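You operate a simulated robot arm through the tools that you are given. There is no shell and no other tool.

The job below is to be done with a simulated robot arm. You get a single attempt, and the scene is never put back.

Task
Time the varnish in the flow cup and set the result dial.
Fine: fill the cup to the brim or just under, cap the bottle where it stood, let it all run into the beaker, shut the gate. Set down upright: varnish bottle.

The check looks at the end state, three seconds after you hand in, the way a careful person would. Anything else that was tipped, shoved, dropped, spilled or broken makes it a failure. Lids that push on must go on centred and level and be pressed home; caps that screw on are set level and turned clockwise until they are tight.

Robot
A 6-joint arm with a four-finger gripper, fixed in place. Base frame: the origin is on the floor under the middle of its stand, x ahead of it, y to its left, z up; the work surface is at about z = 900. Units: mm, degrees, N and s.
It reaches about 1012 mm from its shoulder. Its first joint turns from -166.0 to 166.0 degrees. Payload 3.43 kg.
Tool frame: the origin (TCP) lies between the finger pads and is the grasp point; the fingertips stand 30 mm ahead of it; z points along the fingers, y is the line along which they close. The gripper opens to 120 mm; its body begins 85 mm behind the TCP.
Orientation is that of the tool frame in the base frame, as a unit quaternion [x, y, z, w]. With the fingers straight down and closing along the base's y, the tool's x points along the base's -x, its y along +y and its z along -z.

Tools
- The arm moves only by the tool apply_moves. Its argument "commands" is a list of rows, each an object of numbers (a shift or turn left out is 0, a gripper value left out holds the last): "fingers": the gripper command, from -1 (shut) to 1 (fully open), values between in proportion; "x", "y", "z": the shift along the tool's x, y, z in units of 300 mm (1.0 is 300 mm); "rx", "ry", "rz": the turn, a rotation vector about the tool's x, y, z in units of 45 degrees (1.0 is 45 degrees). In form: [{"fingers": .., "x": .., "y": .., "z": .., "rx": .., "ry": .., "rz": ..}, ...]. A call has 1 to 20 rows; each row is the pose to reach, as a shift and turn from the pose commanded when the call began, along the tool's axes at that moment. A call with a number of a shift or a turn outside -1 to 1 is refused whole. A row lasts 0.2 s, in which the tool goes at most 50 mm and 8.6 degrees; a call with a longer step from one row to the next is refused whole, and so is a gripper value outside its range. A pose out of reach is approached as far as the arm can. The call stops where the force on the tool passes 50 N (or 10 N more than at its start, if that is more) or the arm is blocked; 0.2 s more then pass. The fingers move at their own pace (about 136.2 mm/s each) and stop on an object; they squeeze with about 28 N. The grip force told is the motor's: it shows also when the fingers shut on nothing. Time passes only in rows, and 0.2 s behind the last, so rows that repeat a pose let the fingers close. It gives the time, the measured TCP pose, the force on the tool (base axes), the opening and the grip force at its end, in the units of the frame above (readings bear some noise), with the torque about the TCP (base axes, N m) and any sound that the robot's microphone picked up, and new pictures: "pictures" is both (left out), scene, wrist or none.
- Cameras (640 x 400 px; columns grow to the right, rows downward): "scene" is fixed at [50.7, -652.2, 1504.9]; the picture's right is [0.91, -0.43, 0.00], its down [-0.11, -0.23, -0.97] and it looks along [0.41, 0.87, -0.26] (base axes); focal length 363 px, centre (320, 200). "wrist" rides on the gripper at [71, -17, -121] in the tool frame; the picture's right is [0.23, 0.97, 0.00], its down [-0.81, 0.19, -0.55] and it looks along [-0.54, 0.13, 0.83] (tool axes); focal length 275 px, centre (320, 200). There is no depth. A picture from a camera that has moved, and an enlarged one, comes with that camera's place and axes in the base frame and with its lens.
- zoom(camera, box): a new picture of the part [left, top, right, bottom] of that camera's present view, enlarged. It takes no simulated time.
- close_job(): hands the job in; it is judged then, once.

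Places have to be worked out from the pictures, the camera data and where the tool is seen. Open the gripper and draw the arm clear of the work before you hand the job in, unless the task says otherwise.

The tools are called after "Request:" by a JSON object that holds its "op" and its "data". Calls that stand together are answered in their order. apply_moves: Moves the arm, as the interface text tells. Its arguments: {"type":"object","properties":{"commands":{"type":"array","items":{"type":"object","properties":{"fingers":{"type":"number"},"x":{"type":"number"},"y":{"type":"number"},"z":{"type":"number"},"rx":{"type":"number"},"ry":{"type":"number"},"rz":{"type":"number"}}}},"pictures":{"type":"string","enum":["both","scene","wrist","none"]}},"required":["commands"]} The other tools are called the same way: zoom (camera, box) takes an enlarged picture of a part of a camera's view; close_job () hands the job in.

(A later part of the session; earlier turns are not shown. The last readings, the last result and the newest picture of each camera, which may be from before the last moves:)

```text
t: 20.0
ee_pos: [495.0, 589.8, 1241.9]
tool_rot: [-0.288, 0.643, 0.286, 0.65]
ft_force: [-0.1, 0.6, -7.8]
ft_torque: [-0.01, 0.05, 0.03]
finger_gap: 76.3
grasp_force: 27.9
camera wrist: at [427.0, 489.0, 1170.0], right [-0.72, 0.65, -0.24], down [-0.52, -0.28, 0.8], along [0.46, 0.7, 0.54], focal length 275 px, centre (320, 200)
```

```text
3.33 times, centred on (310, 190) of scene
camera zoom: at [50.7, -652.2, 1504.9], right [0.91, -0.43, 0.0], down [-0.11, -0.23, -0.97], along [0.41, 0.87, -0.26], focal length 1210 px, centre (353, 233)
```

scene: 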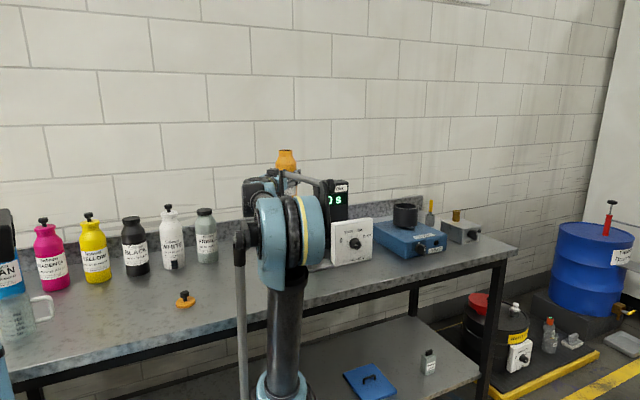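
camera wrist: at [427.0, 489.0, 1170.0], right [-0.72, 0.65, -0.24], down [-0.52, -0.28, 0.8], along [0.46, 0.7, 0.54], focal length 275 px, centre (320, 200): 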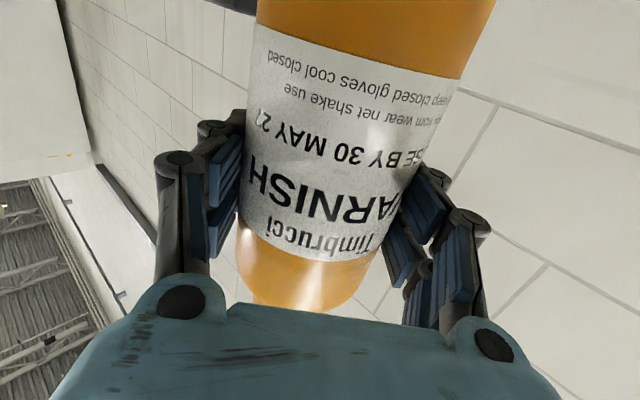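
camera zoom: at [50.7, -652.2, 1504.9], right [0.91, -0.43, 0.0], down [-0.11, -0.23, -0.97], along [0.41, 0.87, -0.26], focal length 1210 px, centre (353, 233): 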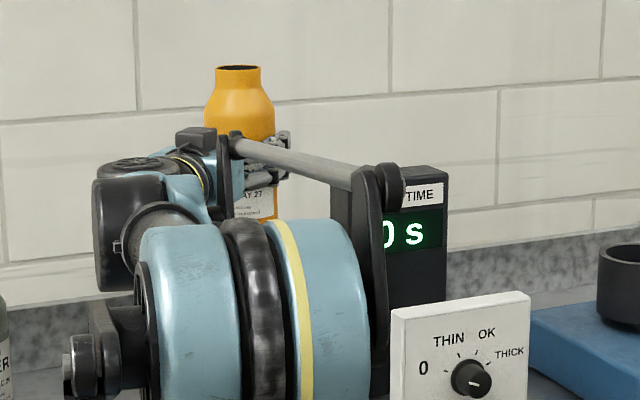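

The elbow swung the wrong way for visibility. I'll go the other way — tool azimuth ≈77°, bottle directly to the −x side of the cup — which should leave the cup visible to the right of the gripper.

Request:
{"op": "apply_moves", "data": {"commands": [{"fingers": -1, "y": -0.008, "z": -0.017, "rx": -0.1}, {"y": -0.016, "z": -0.034, "rx": -0.22}, {"y": -0.024, "z": -0.051, "rx": -0.34}, {"y": -0.032, "z": -0.068, "rx": -0.46}, {"y": -0.04, "z": -0.085, "rx": -0.57}, {"y": -0.047, "z": -0.102, "rx": -0.644}, {"y": -0.047, "z": -0.102, "rx": -0.644}], "pictures": "both"}}

Request:
{"op": "zoom", "data": {"camera": "scene", "box": [260, 130, 360, 250]}}

```text
t: 21.6
ee_pos: [485.6, 557.1, 1242.2]
tool_rot: [-0.442, 0.55, 0.437, 0.557]
ft_force: [0.6, 0.5, -7.8]
ft_torque: [0.01, 0.0, -0.03]
finger_gap: 76.4
grasp_force: 27.8
camera wrist: at [474.8, 436.0, 1170.5], right [-0.95, 0.22, -0.24], down [-0.32, -0.5, 0.81], along [0.06, 0.84, 0.54], focal length 275 px, centre (320, 200)
```

scene: 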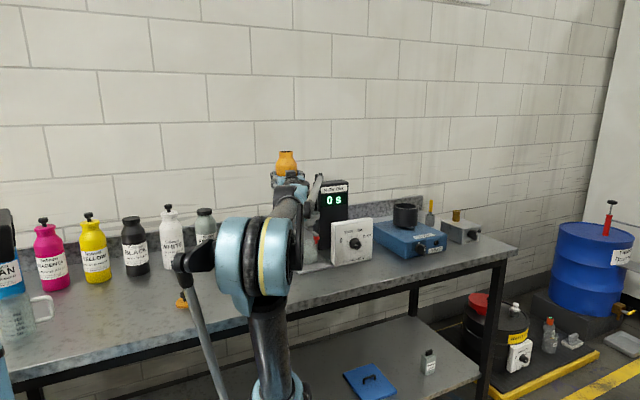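
wrist: 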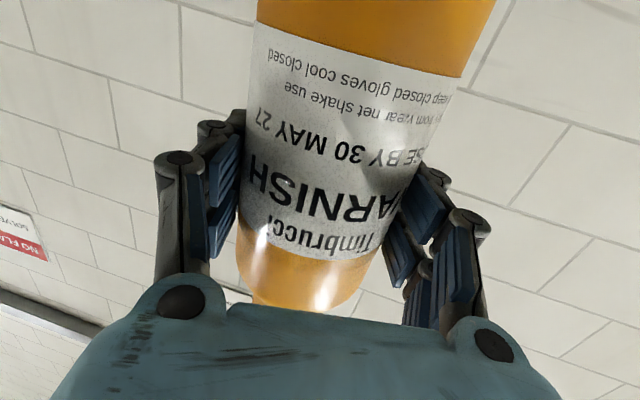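

```text
3.33 times, centred on (310, 190) of scene
camera zoom: at [50.7, -652.2, 1504.9], right [0.91, -0.43, 0.0], down [-0.11, -0.23, -0.97], along [0.41, 0.87, -0.26], focal length 1210 px, centre (353, 233)
```

zoom: 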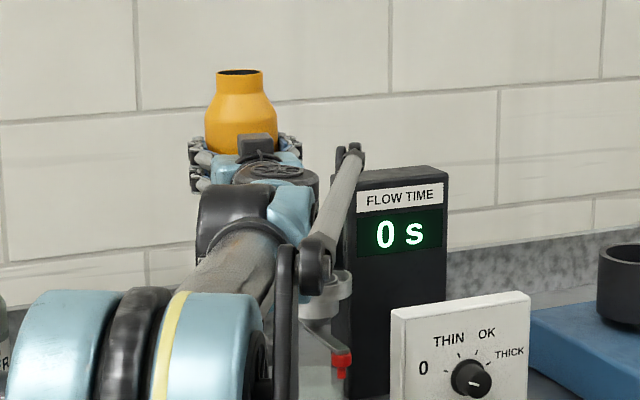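

Now the right half of the cup is visible beside the rod. Start tilting: 30° of roll while lowering a little, lip above the cup (well clear of the ring with the knuckles).

Request:
{"op": "apply_moves", "data": {"commands": [{"fingers": -1, "x": 0.02, "rz": 0.06}, {"x": 0.05, "rz": 0.15}, {"x": 0.09, "rz": 0.26}, {"x": 0.13, "rz": 0.37}, {"x": 0.16, "rz": 0.48}, {"x": 0.185, "rz": 0.58}, {"x": 0.207, "rz": 0.667}, {"x": 0.207, "rz": 0.667}], "pictures": "both"}}

Request:
{"op": "zoom", "data": {"camera": "scene", "box": [260, 130, 360, 250]}}

```text
t: 23.4
ee_pos: [486.7, 557.7, 1179.7]
tool_rot: [-0.283, 0.647, 0.567, 0.424]
ft_force: [0.5, 0.0, -7.4]
ft_torque: [-0.01, -0.06, 0.01]
finger_gap: 76.6
grasp_force: 27.8
camera wrist: at [438.3, 444.8, 1109.1], right [-0.94, 0.22, 0.28], down [0.1, -0.59, 0.8], along [0.34, 0.78, 0.53], focal length 275 px, centre (320, 200)
```

scene: 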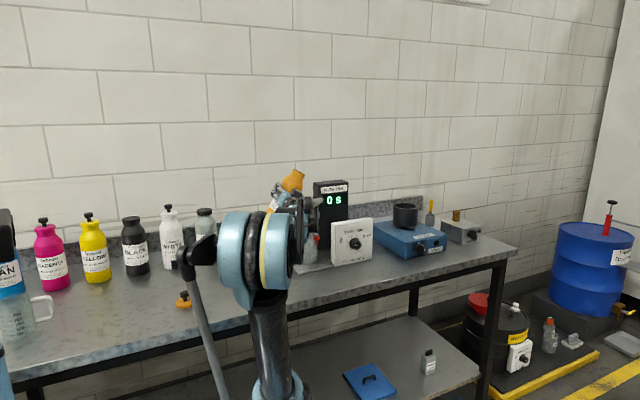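
wrist: 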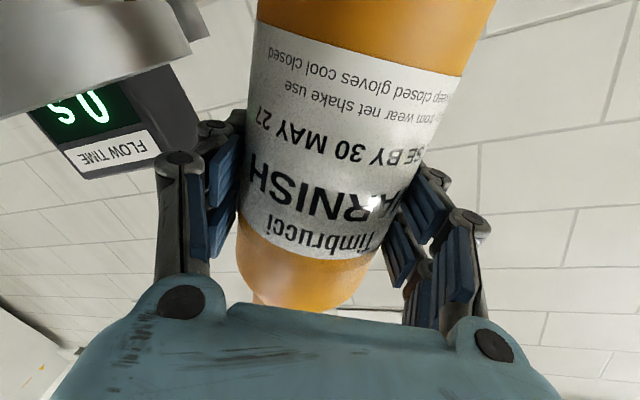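

```text
3.33 times, centred on (310, 190) of scene
camera zoom: at [50.7, -652.2, 1504.9], right [0.91, -0.43, 0.0], down [-0.11, -0.23, -0.97], along [0.41, 0.87, -0.26], focal length 1210 px, centre (353, 233)
```

zoom: 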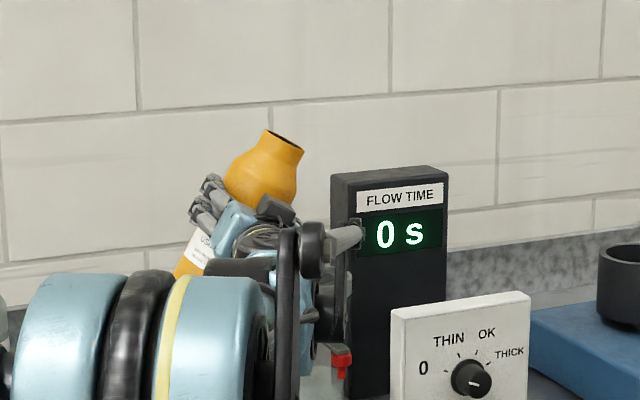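

The cup rim just shows in the wrist view at upper left; nothing has poured yet (weight steady). Next 15° of tilt, lip kept over the cup.

Request:
{"op": "apply_moves", "data": {"commands": [{"fingers": -1, "x": 0.01, "y": 0.011, "rz": 0.067}, {"x": 0.02, "y": 0.021, "rz": 0.133}, {"x": 0.03, "y": 0.032, "rz": 0.2}, {"x": 0.039, "y": 0.042, "rz": 0.267}, {"x": 0.049, "y": 0.053, "rz": 0.333}, {"x": 0.049, "y": 0.053, "rz": 0.333}], "pictures": "both"}}

Request:
{"op": "zoom", "data": {"camera": "scene", "box": [260, 130, 360, 250]}}

```text
t: 24.8
ee_pos: [465.8, 563.6, 1175.8]
tool_rot: [-0.198, 0.678, 0.617, 0.347]
ft_force: [0.6, 0.2, -7.4]
ft_torque: [-0.02, -0.12, 0.02]
finger_gap: 76.4
grasp_force: 27.9
camera wrist: at [400.3, 453.3, 1112.1], right [-0.83, 0.19, 0.52], down [0.29, -0.64, 0.71], along [0.47, 0.75, 0.48], focal length 275 px, centre (320, 200)
```

scene: 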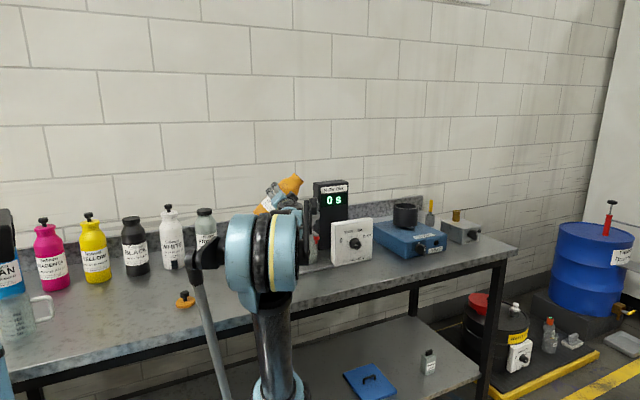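
wrist: 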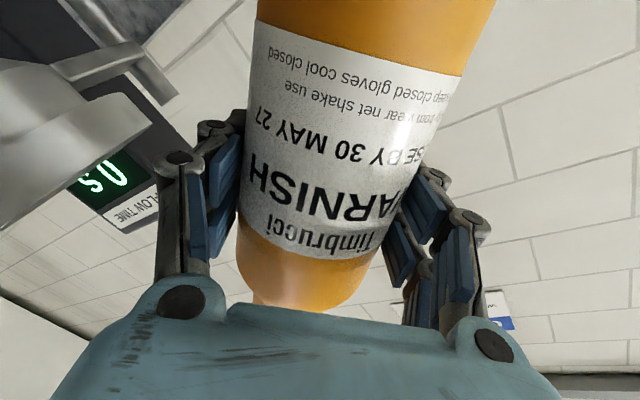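

```text
3.33 times, centred on (310, 190) of scene
camera zoom: at [50.7, -652.2, 1504.9], right [0.91, -0.43, 0.0], down [-0.11, -0.23, -0.97], along [0.41, 0.87, -0.26], focal length 1210 px, centre (353, 233)
```

zoom: 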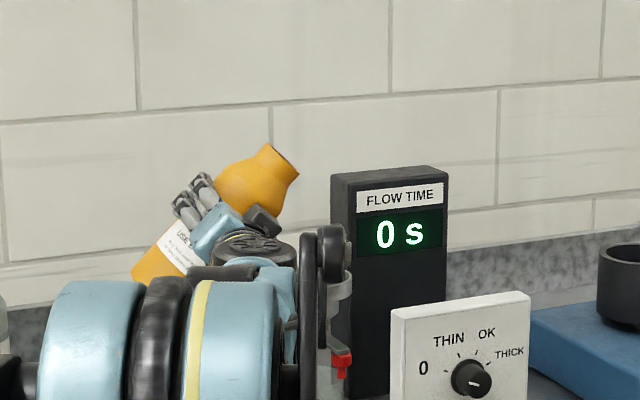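

Force trend is slightly lower, so let me check closely that nothing is dripping from the mouth.

Request:
{"op": "zoom", "data": {"camera": "scene", "box": [285, 165, 335, 225]}}

Request:
{"op": "zoom", "data": {"camera": "wrist", "box": [0, 0, 260, 240]}}

Request:
{"op": "apply_moves", "data": {"commands": [{"fingers": -1}, {}, {}], "pictures": "none"}}

```text
6.67 times, centred on (310, 195) of scene
camera zoom: at [50.7, -652.2, 1504.9], right [0.91, -0.43, 0.0], down [-0.11, -0.23, -0.97], along [0.41, 0.87, -0.26], focal length 2419 px, centre (387, 233)
```

zoom: 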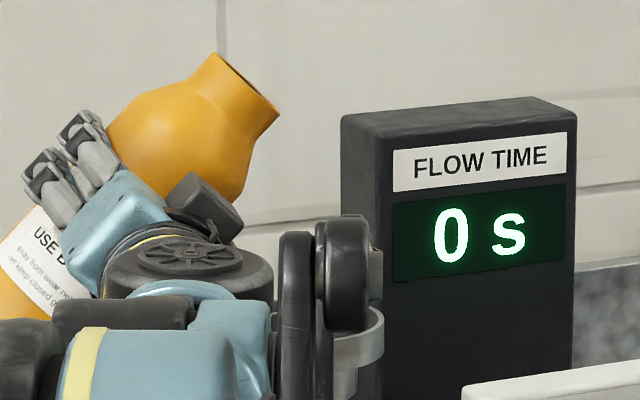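

```text
1.67 times, centred on (130, 120) of wrist
camera zoom: at [400.3, 453.3, 1112.1], right [-0.83, 0.19, 0.52], down [0.29, -0.64, 0.71], along [0.47, 0.75, 0.48], focal length 459 px, centre (637, 333)
```

zoom: 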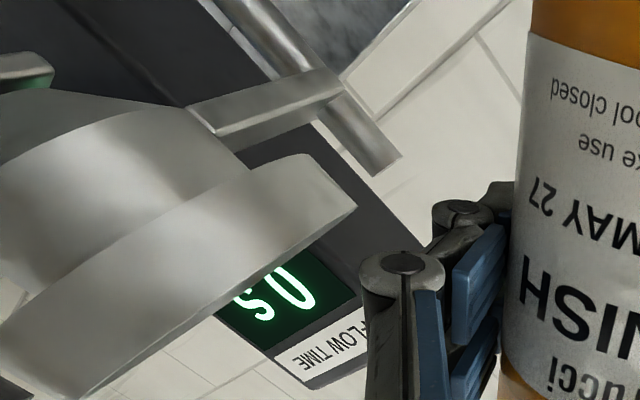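

```text
t: 25.6
ee_pos: [465.2, 561.7, 1174.6]
tool_rot: [-0.198, 0.678, 0.617, 0.348]
ft_force: [0.3, 0.0, -7.8]
ft_torque: [0.01, -0.09, 0.01]
finger_gap: 76.6
grasp_force: 28.4
```

No drips, lip measured at about (549, 543, 1225) — over the cup as planned. Tilting further in small steps, watching weight and sound.

Request:
{"op": "apply_moves", "data": {"commands": [{"fingers": -1, "x": 0.002, "y": 0.002, "rz": 0.05}, {"x": 0.004, "y": 0.004, "rz": 0.1}, {"x": 0.006, "y": 0.006, "rz": 0.15}, {"x": 0.006, "y": 0.006, "rz": 0.15}], "pictures": "both"}}

Request:
{"op": "zoom", "data": {"camera": "scene", "box": [285, 165, 335, 225]}}

```text
t: 26.6
ee_pos: [462.5, 563.6, 1175.6]
tool_rot: [-0.157, 0.689, 0.636, 0.31]
ft_force: [-0.5, 0.0, -8.1]
ft_torque: [-0.04, -0.06, 0.0]
finger_gap: 76.5
grasp_force: 28.2
camera wrist: at [391.3, 455.6, 1116.7], right [-0.77, 0.18, 0.61], down [0.37, -0.66, 0.66], along [0.52, 0.73, 0.44], focal length 275 px, centre (320, 200)
```

scene: 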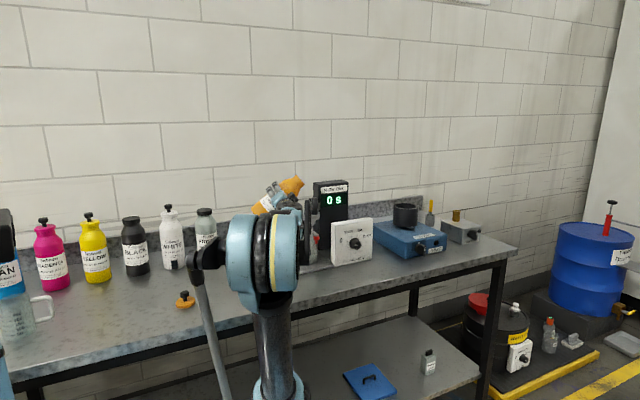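
wrist: 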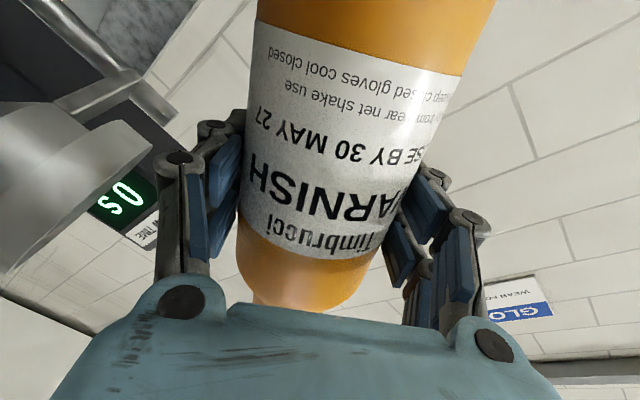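

```text
6.67 times, centred on (310, 195) of scene
camera zoom: at [50.7, -652.2, 1504.9], right [0.91, -0.43, 0.0], down [-0.11, -0.23, -0.97], along [0.41, 0.87, -0.26], focal length 2419 px, centre (387, 233)
```

zoom: 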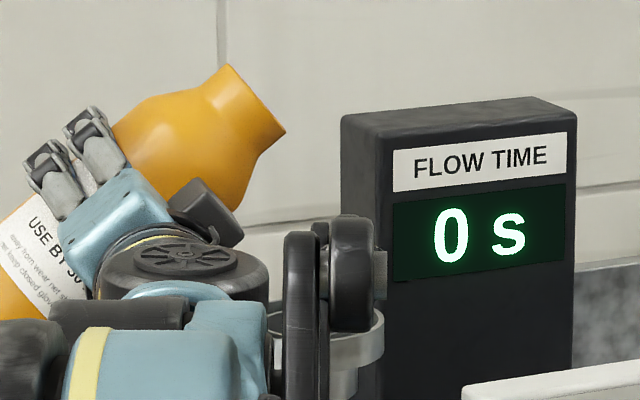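

Still dry at about 52°. Another 6–7°, lip still over the cup.

Request:
{"op": "apply_moves", "data": {"commands": [{"fingers": -1, "x": 0.001, "y": 0.001, "rz": 0.04}, {"x": 0.003, "y": 0.002, "rz": 0.08}, {"x": 0.005, "y": 0.003, "rz": 0.12}, {"x": 0.007, "y": 0.003, "rz": 0.16}, {"x": 0.007, "y": 0.003, "rz": 0.16}], "pictures": "both"}}

Request:
{"op": "zoom", "data": {"camera": "scene", "box": [285, 165, 335, 225]}}

```text
t: 27.8
ee_pos: [460.4, 563.2, 1175.5]
tool_rot: [-0.113, 0.697, 0.655, 0.269]
ft_force: [0.1, 0.1, -7.8]
ft_torque: [-0.01, -0.1, 0.0]
finger_gap: 76.3
grasp_force: 28.0
camera wrist: at [382.2, 457.7, 1122.1], right [-0.69, 0.16, 0.71], down [0.45, -0.67, 0.59], along [0.57, 0.72, 0.39], focal length 275 px, centre (320, 200)
```

scene: 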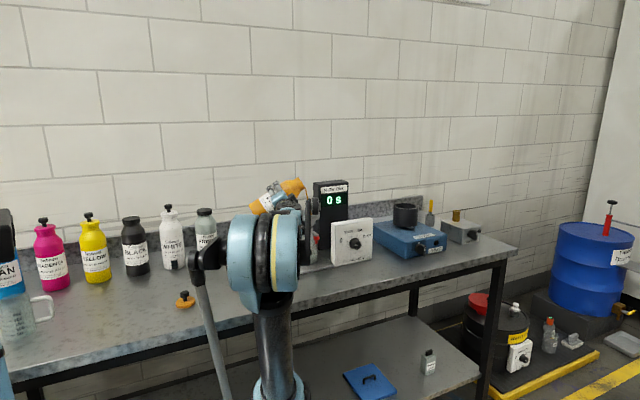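
wrist: 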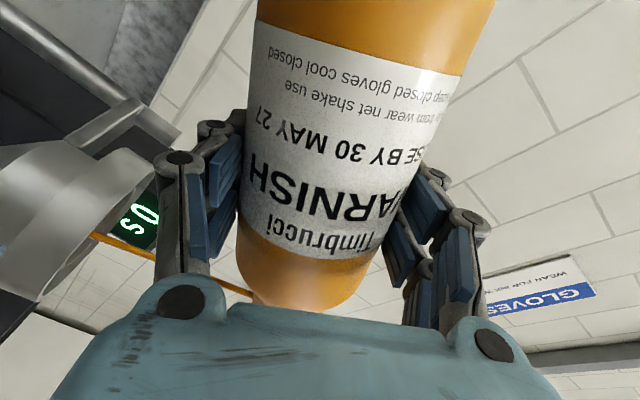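

```text
6.67 times, centred on (310, 195) of scene
camera zoom: at [50.7, -652.2, 1504.9], right [0.91, -0.43, 0.0], down [-0.11, -0.23, -0.97], along [0.41, 0.87, -0.26], focal length 2419 px, centre (387, 233)
```

zoom: 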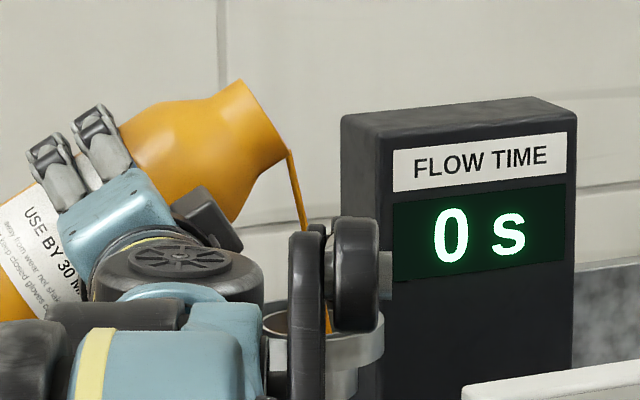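

Varnish is pouring in a thin stream, landing roughly 15 mm right of the cup axis but inside the cup. I shift 12 mm left and 20 mm lower to centre the stream, and watch.

Request:
{"op": "apply_moves", "data": {"commands": [{"fingers": -1, "x": 0.035, "y": -0.018}, {"x": 0.069, "y": -0.036}], "pictures": "both"}}

Request:
{"op": "zoom", "data": {"camera": "scene", "box": [285, 175, 335, 235]}}

Request:
{"op": "zoom", "data": {"camera": "wrist", "box": [0, 80, 240, 300]}}

```text
t: 28.4
ee_pos: [449.0, 566.1, 1154.6]
tool_rot: [-0.114, 0.697, 0.655, 0.269]
ft_force: [0.3, -0.3, -8.2]
ft_torque: [-0.03, -0.1, 0.03]
finger_gap: 76.8
grasp_force: 28.3
camera wrist: at [370.7, 460.2, 1101.7], right [-0.69, 0.16, 0.71], down [0.45, -0.67, 0.59], along [0.57, 0.72, 0.39], focal length 275 px, centre (320, 200)
```

scene: 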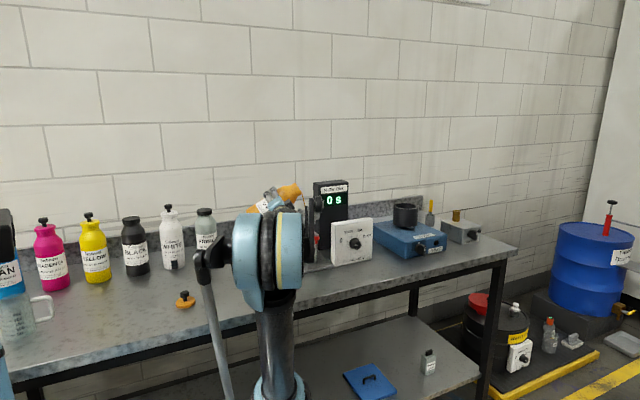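
wrist: 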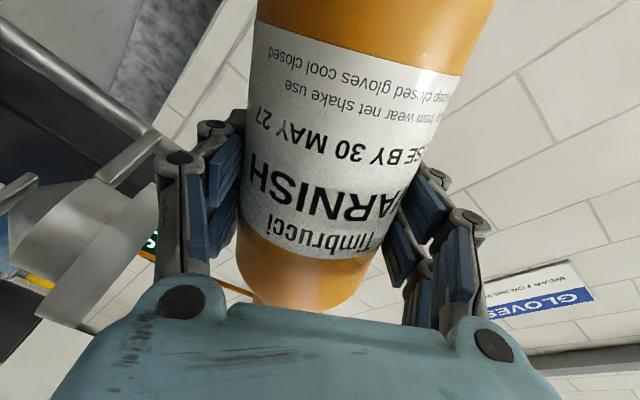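

```text
6.67 times, centred on (310, 205) of scene
camera zoom: at [50.7, -652.2, 1504.9], right [0.91, -0.43, 0.0], down [-0.11, -0.23, -0.97], along [0.41, 0.87, -0.26], focal length 2419 px, centre (387, 167)
```

zoom: 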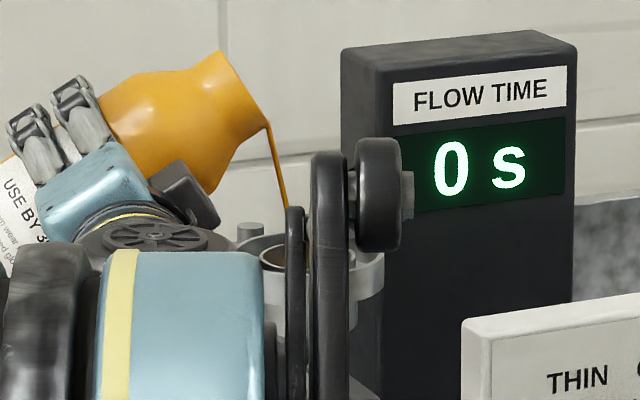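

```text
1.82 times, centred on (120, 190) of wrist
camera zoom: at [370.7, 460.2, 1101.7], right [-0.69, 0.16, 0.71], down [0.45, -0.67, 0.59], along [0.57, 0.72, 0.39], focal length 500 px, centre (684, 218)
```

zoom: 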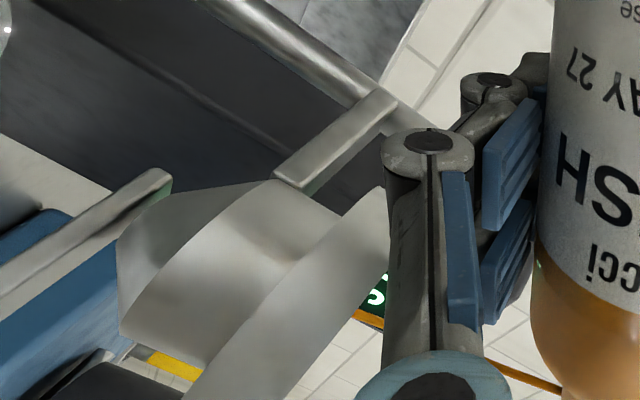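

The stream now falls near the cup centre. Holding this pose for 2 s to gauge the flow.

Request:
{"op": "apply_moves", "data": {"commands": [{"fingers": -1}, {}, {}, {}, {}, {}, {}, {}, {}, {}], "pictures": "none"}}

Request:
{"op": "zoom", "data": {"camera": "scene", "box": [290, 180, 330, 228]}}

```text
t: 30.6
ee_pos: [448.3, 565.2, 1154.5]
tool_rot: [-0.114, 0.697, 0.655, 0.269]
ft_force: [0.0, -0.1, -8.3]
ft_torque: [-0.03, -0.12, 0.0]
finger_gap: 76.2
grasp_force: 27.6
```

```text
8.33 times, centred on (310, 204) of scene
camera zoom: at [50.7, -652.2, 1504.9], right [0.91, -0.43, 0.0], down [-0.11, -0.23, -0.97], along [0.41, 0.87, -0.26], focal length 3024 px, centre (403, 167)
```

zoom: 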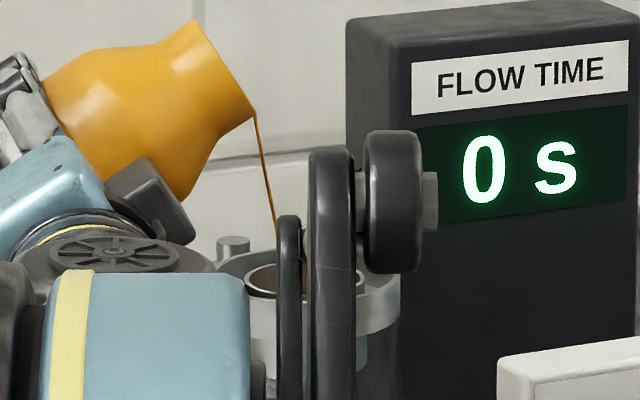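

The stream thins as the head drops; the timer stays 0 so the gate holds. I'll add 3° (pivoting about the lip) and hold.

Request:
{"op": "apply_moves", "data": {"commands": [{"fingers": -1, "x": -0.001, "y": 0.004, "rz": 0.017}, {"x": -0.002, "y": 0.008, "rz": 0.033}, {"x": -0.004, "y": 0.012, "rz": 0.05}, {"x": -0.005, "y": 0.0167, "rz": 0.067}, {"x": -0.005, "y": 0.0167, "rz": 0.067}, {"x": -0.005, "y": 0.0167, "rz": 0.067}, {"x": -0.005, "y": 0.0167, "rz": 0.067}], "pictures": "none"}}

Request:
{"op": "zoom", "data": {"camera": "scene", "box": [290, 180, 330, 228]}}

```text
t: 32.2
ee_pos: [448.0, 567.3, 1159.4]
tool_rot: [-0.095, 0.699, 0.663, 0.252]
ft_force: [-0.7, 1.2, -8.0]
ft_torque: [-0.06, -0.1, 0.0]
finger_gap: 76.4
grasp_force: 28.1
```

```text
8.33 times, centred on (310, 204) of scene
camera zoom: at [50.7, -652.2, 1504.9], right [0.91, -0.43, 0.0], down [-0.11, -0.23, -0.97], along [0.41, 0.87, -0.26], focal length 3024 px, centre (403, 167)
```

zoom: 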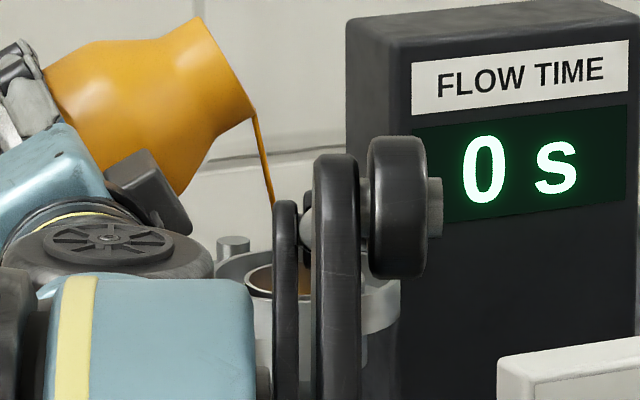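

Let me zoom in tight on the cup opening for the level and stream landing point.

Request:
{"op": "zoom", "data": {"camera": "scene", "box": [298, 203, 322, 221]}}

Request:
{"op": "apply_moves", "data": {"commands": [{"fingers": -1}, {}, {}, {}, {}, {}, {}, {}, {}, {}], "pictures": "none"}}

Request:
{"op": "zoom", "data": {"camera": "scene", "box": [298, 193, 326, 221]}}

```text
16.00 times, centred on (310, 212) of scene
camera zoom: at [50.7, -652.2, 1504.9], right [0.91, -0.43, 0.0], down [-0.11, -0.23, -0.97], along [0.41, 0.87, -0.26], focal length 5806 px, centre (480, 8)
```

zoom: 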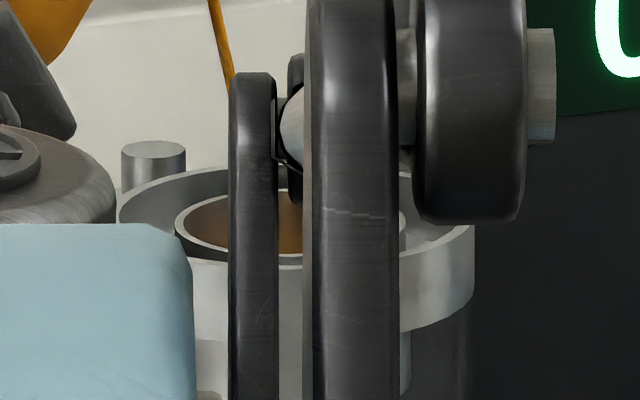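

```text
t: 34.4
ee_pos: [447.3, 566.3, 1158.3]
tool_rot: [-0.095, 0.7, 0.661, 0.252]
ft_force: [-0.6, 0.4, -8.0]
ft_torque: [-0.02, -0.08, 0.0]
finger_gap: 76.3
grasp_force: 27.5
```

```text
14.29 times, centred on (312, 207) of scene
camera zoom: at [50.7, -652.2, 1504.9], right [0.91, -0.43, 0.0], down [-0.11, -0.23, -0.97], along [0.41, 0.87, -0.26], focal length 5184 px, centre (434, 100)
```

zoom: 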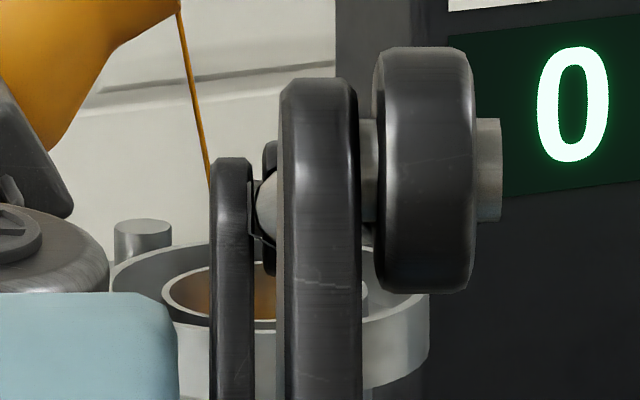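

Request:
{"op": "zoom", "data": {"camera": "scene", "box": [302, 208, 314, 218]}}

```text
16.00 times, centred on (308, 213) of scene
camera zoom: at [50.7, -652.2, 1504.9], right [0.91, -0.43, 0.0], down [-0.11, -0.23, -0.97], along [0.41, 0.87, -0.26], focal length 5806 px, centre (512, -8)
```

zoom: 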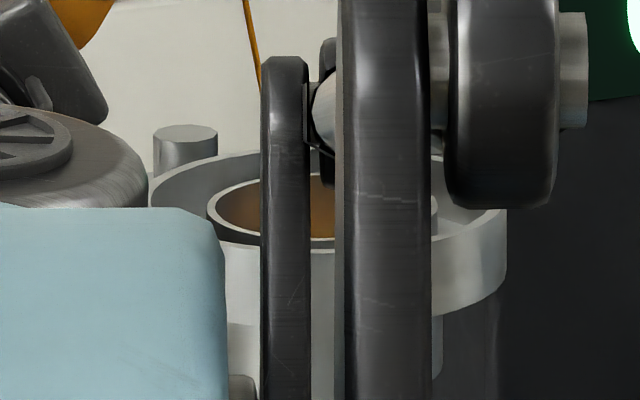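

The inside of the cup looks brown now; I'll tilt back 10° (lip held over the cup) to stop the flow and check how much is in it.

Request:
{"op": "apply_moves", "data": {"commands": [{"fingers": -1, "x": -0.005, "y": -0.003, "rz": -0.08}, {"x": -0.011, "y": -0.006, "rz": -0.16}, {"x": -0.0162, "y": -0.0086, "rz": -0.222}, {"x": -0.0162, "y": -0.0086, "rz": -0.222}, {"x": -0.0162, "y": -0.0086, "rz": -0.222}], "pictures": "both"}}

Request:
{"op": "zoom", "data": {"camera": "scene", "box": [290, 180, 330, 228]}}

Request:
{"op": "zoom", "data": {"camera": "scene", "box": [300, 205, 316, 219]}}

```text
t: 35.6
ee_pos: [453.0, 566.1, 1160.4]
tool_rot: [-0.156, 0.689, 0.637, 0.309]
ft_force: [0.1, -0.1, -7.9]
ft_torque: [-0.05, -0.07, 0.03]
finger_gap: 76.4
grasp_force: 28.5
camera wrist: at [380.8, 457.9, 1101.5], right [-0.77, 0.18, 0.62], down [0.37, -0.66, 0.65], along [0.52, 0.73, 0.44], focal length 275 px, centre (320, 200)
```

scene: 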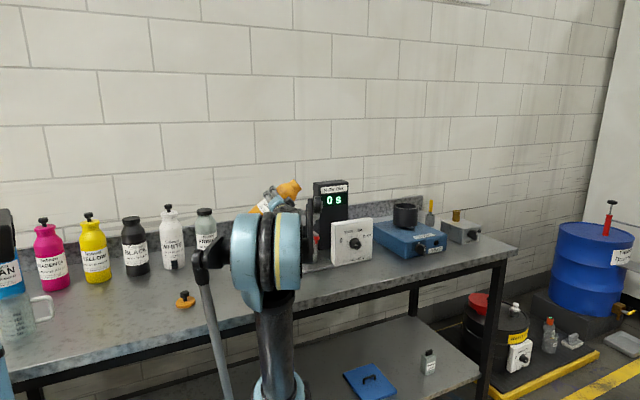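
wrist: 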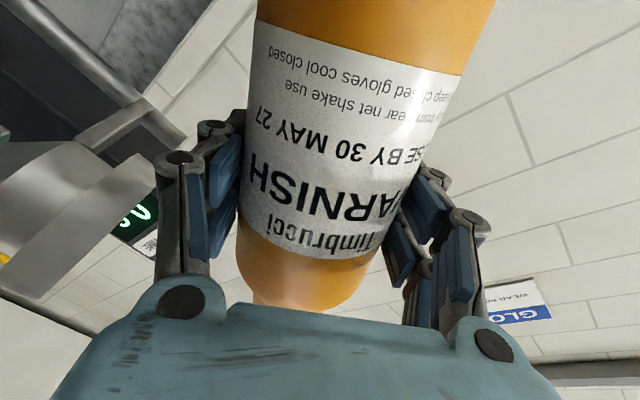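

```text
8.33 times, centred on (310, 204) of scene
camera zoom: at [50.7, -652.2, 1504.9], right [0.91, -0.43, 0.0], down [-0.11, -0.23, -0.97], along [0.41, 0.87, -0.26], focal length 3024 px, centre (403, 167)
```

zoom: 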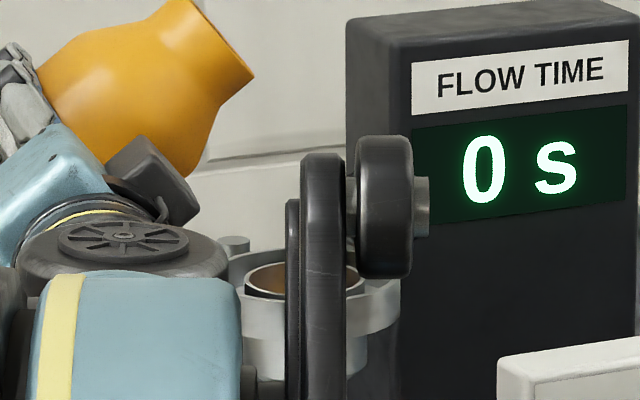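

```text
16.00 times, centred on (308, 212) of scene
camera zoom: at [50.7, -652.2, 1504.9], right [0.91, -0.43, 0.0], down [-0.11, -0.23, -0.97], along [0.41, 0.87, -0.26], focal length 5806 px, centre (512, 8)
```

zoom: 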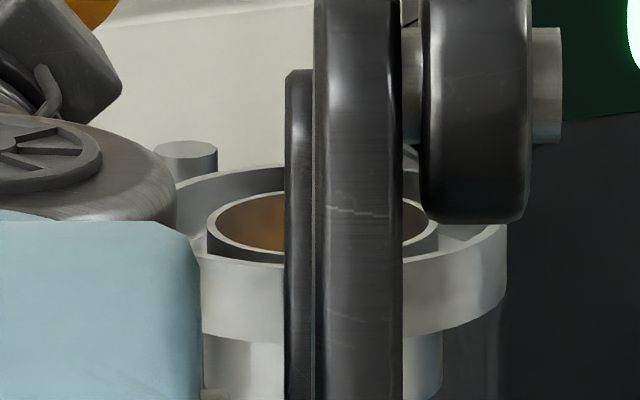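

Flow stopped cleanly. To see the level properly I'll raise the bottle 80 mm straight up so the linkage clears the line of sight.

Request:
{"op": "apply_moves", "data": {"commands": [{"fingers": -1, "x": -0.05, "y": 0.07}, {"x": -0.11, "y": 0.14}, {"x": -0.164, "y": 0.21}, {"x": -0.164, "y": 0.21}], "pictures": "scene"}}

Request:
{"op": "zoom", "data": {"camera": "scene", "box": [294, 200, 322, 222]}}

```text
t: 36.6
ee_pos: [452.0, 565.5, 1239.2]
tool_rot: [-0.156, 0.689, 0.637, 0.31]
ft_force: [0.7, 0.3, -8.1]
ft_torque: [-0.01, -0.09, -0.01]
finger_gap: 76.7
grasp_force: 28.2
```

scene: 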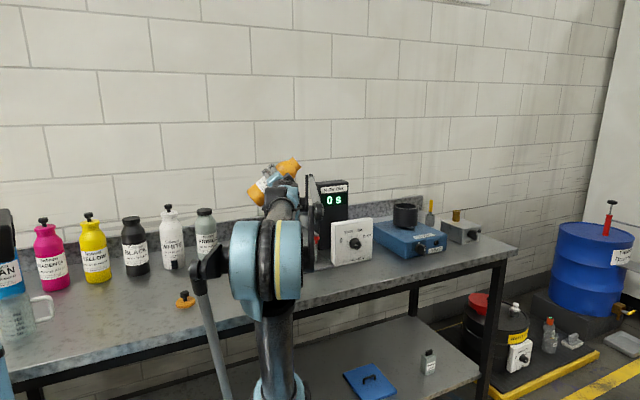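

```text
16.00 times, centred on (308, 211) of scene
camera zoom: at [50.7, -652.2, 1504.9], right [0.91, -0.43, 0.0], down [-0.11, -0.23, -0.97], along [0.41, 0.87, -0.26], focal length 5806 px, centre (512, 24)
```

zoom: 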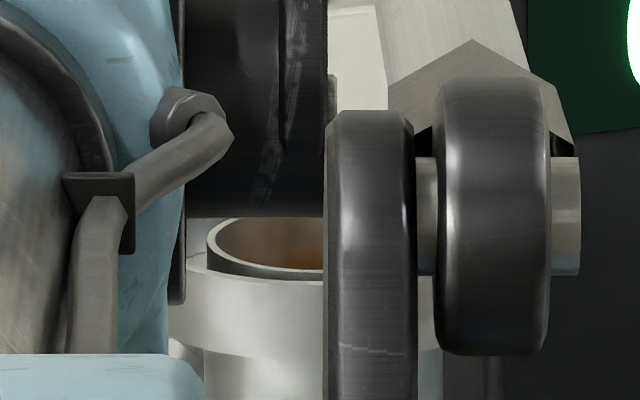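

The wall inside is only tinted; no liquid surface is visible yet, so the level is still well below the brim. Going back down and tilting to about 64° for a steadier stream.

Request:
{"op": "apply_moves", "data": {"commands": [{"fingers": -1, "x": 0.05, "y": -0.065}, {"x": 0.1, "y": -0.13}, {"x": 0.154, "y": -0.197}, {"x": 0.158, "y": -0.196, "rz": 0.07}, {"x": 0.164, "y": -0.194, "rz": 0.14}, {"x": 0.169, "y": -0.192, "rz": 0.2}, {"x": 0.1737, "y": -0.19, "rz": 0.267}, {"x": 0.1737, "y": -0.19, "rz": 0.267}], "pictures": "none"}}

Request:
{"op": "zoom", "data": {"camera": "scene", "box": [294, 190, 326, 220]}}

```text
t: 38.4
ee_pos: [447.0, 566.4, 1161.4]
tool_rot: [-0.082, 0.701, 0.666, 0.241]
ft_force: [-0.2, -0.5, -7.8]
ft_torque: [-0.02, -0.12, 0.02]
finger_gap: 76.2
grasp_force: 27.5
```

```text
13.33 times, centred on (310, 205) of scene
camera zoom: at [50.7, -652.2, 1504.9], right [0.91, -0.43, 0.0], down [-0.11, -0.23, -0.97], along [0.41, 0.87, -0.26], focal length 4838 px, centre (453, 133)
```

zoom: 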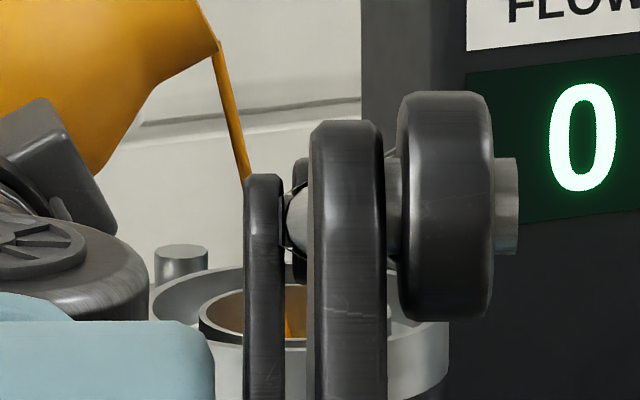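

Stream lands right in the middle of the cup. Holding ~2 s, then checking again.

Request:
{"op": "apply_moves", "data": {"commands": [{"fingers": -1}, {}, {}, {}, {}, {}, {}, {}, {}, {}], "pictures": "none"}}

Request:
{"op": "zoom", "data": {"camera": "scene", "box": [294, 190, 326, 220]}}

```text
t: 40.6
ee_pos: [446.3, 565.9, 1161.7]
tool_rot: [-0.083, 0.702, 0.665, 0.242]
ft_force: [0.4, -0.6, -7.5]
ft_torque: [-0.03, -0.08, 0.01]
finger_gap: 76.2
grasp_force: 28.3
```

```text
13.33 times, centred on (310, 205) of scene
camera zoom: at [50.7, -652.2, 1504.9], right [0.91, -0.43, 0.0], down [-0.11, -0.23, -0.97], along [0.41, 0.87, -0.26], focal length 4838 px, centre (453, 133)
```

zoom: 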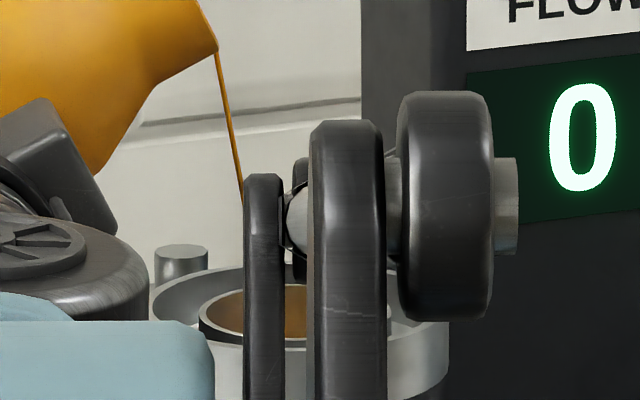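

Flow is tapering. Let me look at max zoom for a surface line inside the cup before adding more.

Request:
{"op": "zoom", "data": {"camera": "scene", "box": [300, 208, 316, 218]}}

Request:
{"op": "zoom", "data": {"camera": "wrist", "box": [0, 80, 240, 320]}}

```text
16.00 times, centred on (308, 213) of scene
camera zoom: at [50.7, -652.2, 1504.9], right [0.91, -0.43, 0.0], down [-0.11, -0.23, -0.97], along [0.41, 0.87, -0.26], focal length 5806 px, centre (512, -8)
```

zoom: 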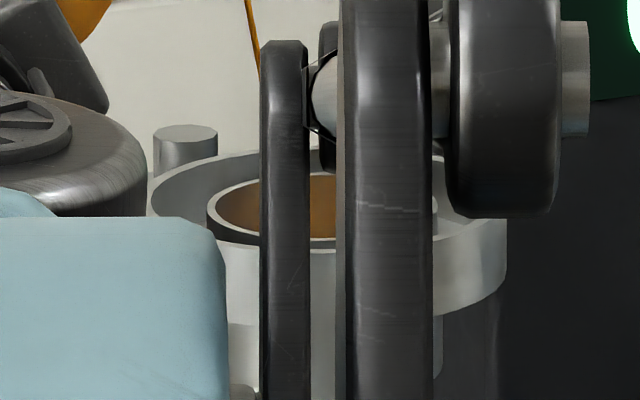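

```text
1.67 times, centred on (120, 200) of wrist
camera zoom: at [364.6, 461.5, 1114.6], right [-0.63, 0.14, 0.77], down [0.5, -0.68, 0.53], along [0.6, 0.71, 0.36], focal length 459 px, centre (653, 200)
```

zoom: 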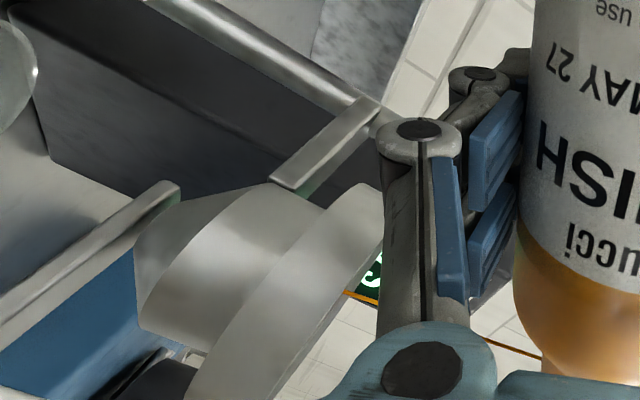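

The tint doesn't show a clear surface line from here. I'll stop the flow (tilting back over the cup), and then draw the upright bottle back and up to get an unobstructed view of the cup.

Request:
{"op": "apply_moves", "data": {"commands": [{"fingers": -1, "x": -0.03, "y": 0.03, "rz": -0.16}, {"x": -0.08, "y": 0.08, "rz": -0.31}, {"x": -0.135, "y": 0.14, "rz": -0.46}, {"x": -0.19, "y": 0.2, "rz": -0.61}, {"x": -0.242, "y": 0.253, "rz": -0.756}, {"x": -0.242, "y": 0.253, "rz": -0.756}], "pictures": "none"}}

Request:
{"op": "apply_moves", "data": {"commands": [{"fingers": -1, "x": -0.02, "y": 0.04, "z": -0.08, "rx": -0.06, "ry": 0.016, "rz": -0.1}, {"x": -0.04, "y": 0.08, "z": -0.17, "rx": -0.13, "ry": 0.035, "rz": -0.22}, {"x": -0.06, "y": 0.12, "z": -0.25, "rx": -0.195, "ry": 0.053, "rz": -0.33}, {"x": -0.08, "y": 0.16, "z": -0.34, "rx": -0.26, "ry": 0.07, "rz": -0.44}, {"x": -0.1, "y": 0.2, "z": -0.42, "rx": -0.325, "ry": 0.0875, "rz": -0.55}, {"x": -0.123, "y": 0.241, "z": -0.508, "rx": -0.391, "ry": 0.105, "rz": -0.662}, {"x": -0.123, "y": 0.241, "z": -0.508, "rx": -0.391, "ry": 0.105, "rz": -0.662}], "pictures": "both"}}

Request:
{"op": "zoom", "data": {"camera": "scene", "box": [294, 200, 322, 222]}}

```text
t: 42.0
ee_pos: [478.7, 560.6, 1264.2]
tool_rot: [-0.285, 0.646, 0.566, 0.425]
ft_force: [0.6, 0.1, -7.9]
ft_torque: [-0.03, -0.03, -0.03]
finger_gap: 76.5
grasp_force: 28.6
```

```text
t: 43.6
ee_pos: [400.0, 420.1, 1330.8]
tool_rot: [0.524, -0.475, -0.518, -0.481]
ft_force: [0.6, -0.6, -7.3]
ft_torque: [0.01, 0.02, 0.01]
finger_gap: 76.5
grasp_force: 28.0
camera wrist: at [426.8, 301.2, 1258.7], right [-0.97, -0.08, -0.24], down [-0.15, -0.57, 0.81], along [-0.21, 0.82, 0.54], focal length 275 px, centre (320, 200)
```

scene: 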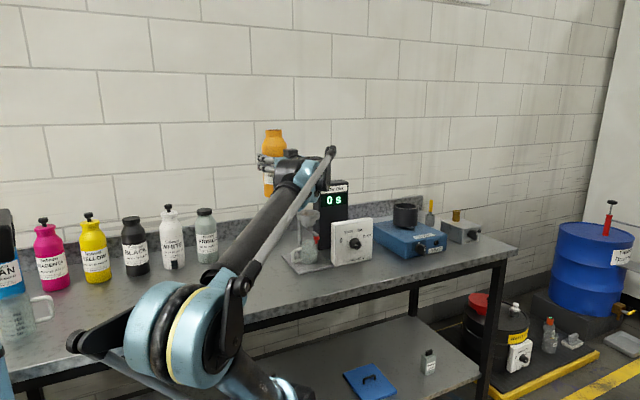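
wrist: 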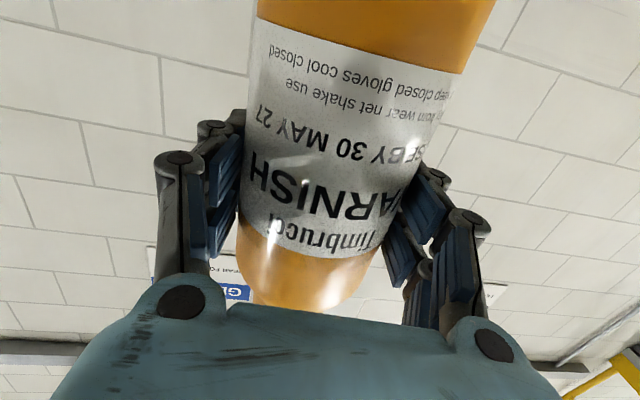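

```text
16.00 times, centred on (308, 211) of scene
camera zoom: at [50.7, -652.2, 1504.9], right [0.91, -0.43, 0.0], down [-0.11, -0.23, -0.97], along [0.41, 0.87, -0.26], focal length 5806 px, centre (512, 24)
```

zoom: 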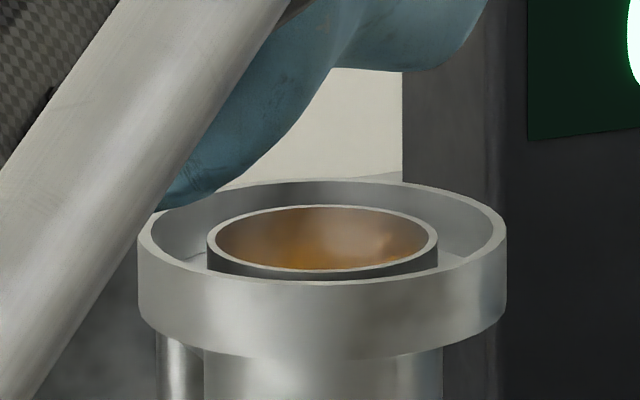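

The level is still out of sight (more than ~15 mm below the brim); only its orange reflection shows on the wall. Going back for another dose at about 66°.

Request:
{"op": "apply_moves", "data": {"commands": [{"fingers": -1, "x": 0.02, "y": -0.04, "z": 0.06, "rx": 0.06, "ry": -0.016, "rz": 0.1}, {"x": 0.06, "y": -0.09, "z": 0.14, "rx": 0.13, "ry": -0.035, "rz": 0.22}, {"x": 0.1, "y": -0.15, "z": 0.22, "rx": 0.195, "ry": -0.053, "rz": 0.33}, {"x": 0.15, "y": -0.2, "z": 0.3, "rx": 0.26, "ry": -0.07, "rz": 0.44}, {"x": 0.19, "y": -0.25, "z": 0.37, "rx": 0.325, "ry": -0.0875, "rz": 0.55}, {"x": 0.23, "y": -0.3, "z": 0.442, "rx": 0.391, "ry": -0.105, "rz": 0.662}, {"x": 0.23, "y": -0.3, "z": 0.442, "rx": 0.391, "ry": -0.105, "rz": 0.662}], "pictures": "none"}}

```text
t: 45.2
ee_pos: [478.7, 561.2, 1261.7]
tool_rot: [-0.285, 0.646, 0.567, 0.425]
ft_force: [-0.1, 0.1, -6.8]
ft_torque: [-0.03, -0.08, 0.03]
finger_gap: 76.4
grasp_force: 28.2
```

Back above the cup at 30° tilt. Now tilting to ~66° and holding about 2 s.

Request:
{"op": "apply_moves", "data": {"commands": [{"fingers": -1, "x": 0.06, "y": -0.011, "rz": 0.14}, {"x": 0.12, "y": -0.022, "rz": 0.28}, {"x": 0.18, "y": -0.034, "rz": 0.42}, {"x": 0.24, "y": -0.045, "rz": 0.56}, {"x": 0.29, "y": -0.055, "rz": 0.69}, {"x": 0.337, "y": -0.0635, "rz": 0.8}, {"x": 0.337, "y": -0.0635, "rz": 0.8}, {"x": 0.337, "y": -0.0635, "rz": 0.8}, {"x": 0.337, "y": -0.0635, "rz": 0.8}, {"x": 0.337, "y": -0.0635, "rz": 0.8}], "pictures": "none"}}

Request:
{"op": "zoom", "data": {"camera": "scene", "box": [294, 190, 326, 220]}}

```text
t: 47.4
ee_pos: [446.0, 567.9, 1166.1]
tool_rot: [-0.07, 0.703, 0.67, 0.228]
ft_force: [0.0, 0.5, -7.3]
ft_torque: [-0.05, -0.11, 0.03]
finger_gap: 76.6
grasp_force: 27.8
```

```text
13.33 times, centred on (310, 205) of scene
camera zoom: at [50.7, -652.2, 1504.9], right [0.91, -0.43, 0.0], down [-0.11, -0.23, -0.97], along [0.41, 0.87, -0.26], focal length 4838 px, centre (453, 133)
```

zoom: 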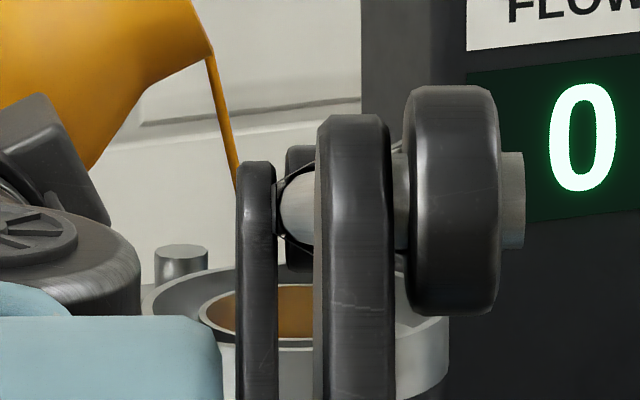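

Request:
{"op": "zoom", "data": {"camera": "scene", "box": [300, 208, 316, 218]}}

```text
16.00 times, centred on (308, 213) of scene
camera zoom: at [50.7, -652.2, 1504.9], right [0.91, -0.43, 0.0], down [-0.11, -0.23, -0.97], along [0.41, 0.87, -0.26], focal length 5806 px, centre (512, -8)
```

zoom: 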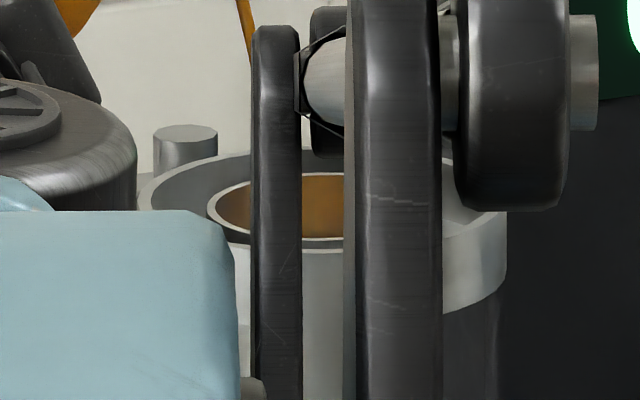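

No surface line yet. Holding another 1.6 s and re-zooming.

Request:
{"op": "apply_moves", "data": {"commands": [{"fingers": -1}, {}, {}, {}, {}, {}, {}, {}], "pictures": "none"}}

Request:
{"op": "zoom", "data": {"camera": "scene", "box": [298, 198, 320, 218]}}

```text
t: 49.2
ee_pos: [446.3, 568.4, 1164.4]
tool_rot: [-0.071, 0.702, 0.67, 0.228]
ft_force: [0.0, -0.3, -7.7]
ft_torque: [0.0, -0.13, -0.01]
finger_gap: 76.3
grasp_force: 28.5
```

```text
16.00 times, centred on (309, 208) of scene
camera zoom: at [50.7, -652.2, 1504.9], right [0.91, -0.43, 0.0], down [-0.11, -0.23, -0.97], along [0.41, 0.87, -0.26], focal length 5806 px, centre (496, 72)
```

zoom: 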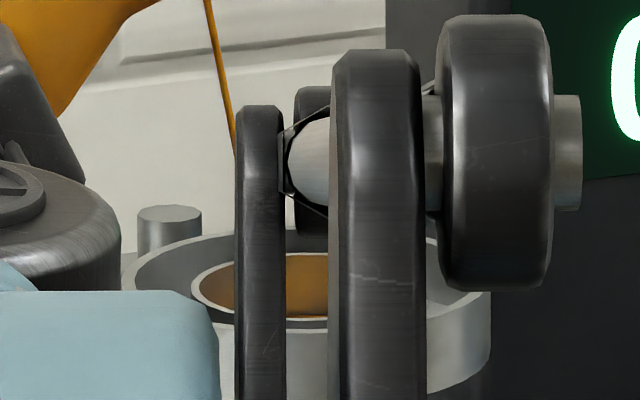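

Request:
{"op": "zoom", "data": {"camera": "scene", "box": [303, 208, 315, 216]}}

```text
16.00 times, centred on (309, 212) of scene
camera zoom: at [50.7, -652.2, 1504.9], right [0.91, -0.43, 0.0], down [-0.11, -0.23, -0.97], along [0.41, 0.87, -0.26], focal length 5806 px, centre (496, 8)
```

zoom: 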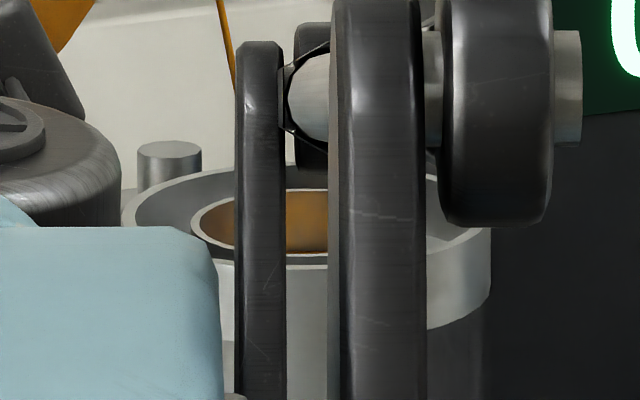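

A bright orange sliver has just appeared at the near rim — the surface is now about 14 mm below the brim (~25 ml to go). Adding 1.5° and holding.

Request:
{"op": "apply_moves", "data": {"commands": [{"fingers": -1, "x": -0.001, "y": 0.004, "rz": 0.017}, {"x": -0.002, "y": 0.0083, "rz": 0.033}, {"x": -0.002, "y": 0.0083, "rz": 0.033}, {"x": -0.002, "y": 0.0083, "rz": 0.033}, {"x": -0.002, "y": 0.0083, "rz": 0.033}, {"x": -0.002, "y": 0.0083, "rz": 0.033}, {"x": -0.002, "y": 0.0083, "rz": 0.033}], "pictures": "none"}}

Request:
{"op": "zoom", "data": {"camera": "scene", "box": [303, 208, 315, 216]}}

```text
t: 50.8
ee_pos: [445.5, 568.9, 1167.0]
tool_rot: [-0.061, 0.704, 0.673, 0.22]
ft_force: [0.4, 0.9, -7.4]
ft_torque: [-0.06, -0.06, 0.02]
finger_gap: 76.4
grasp_force: 28.4
```

```text
16.00 times, centred on (309, 212) of scene
camera zoom: at [50.7, -652.2, 1504.9], right [0.91, -0.43, 0.0], down [-0.11, -0.23, -0.97], along [0.41, 0.87, -0.26], focal length 5806 px, centre (496, 8)
```

zoom: 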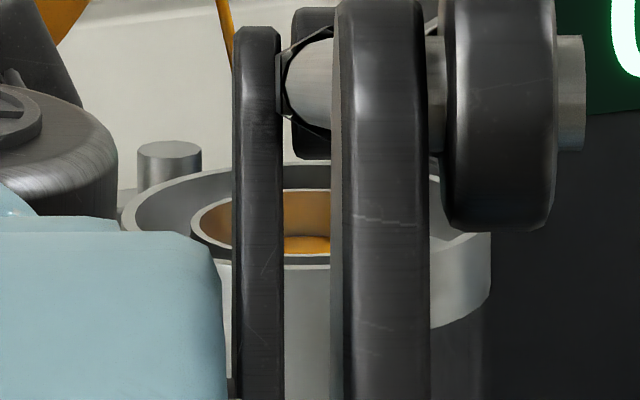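

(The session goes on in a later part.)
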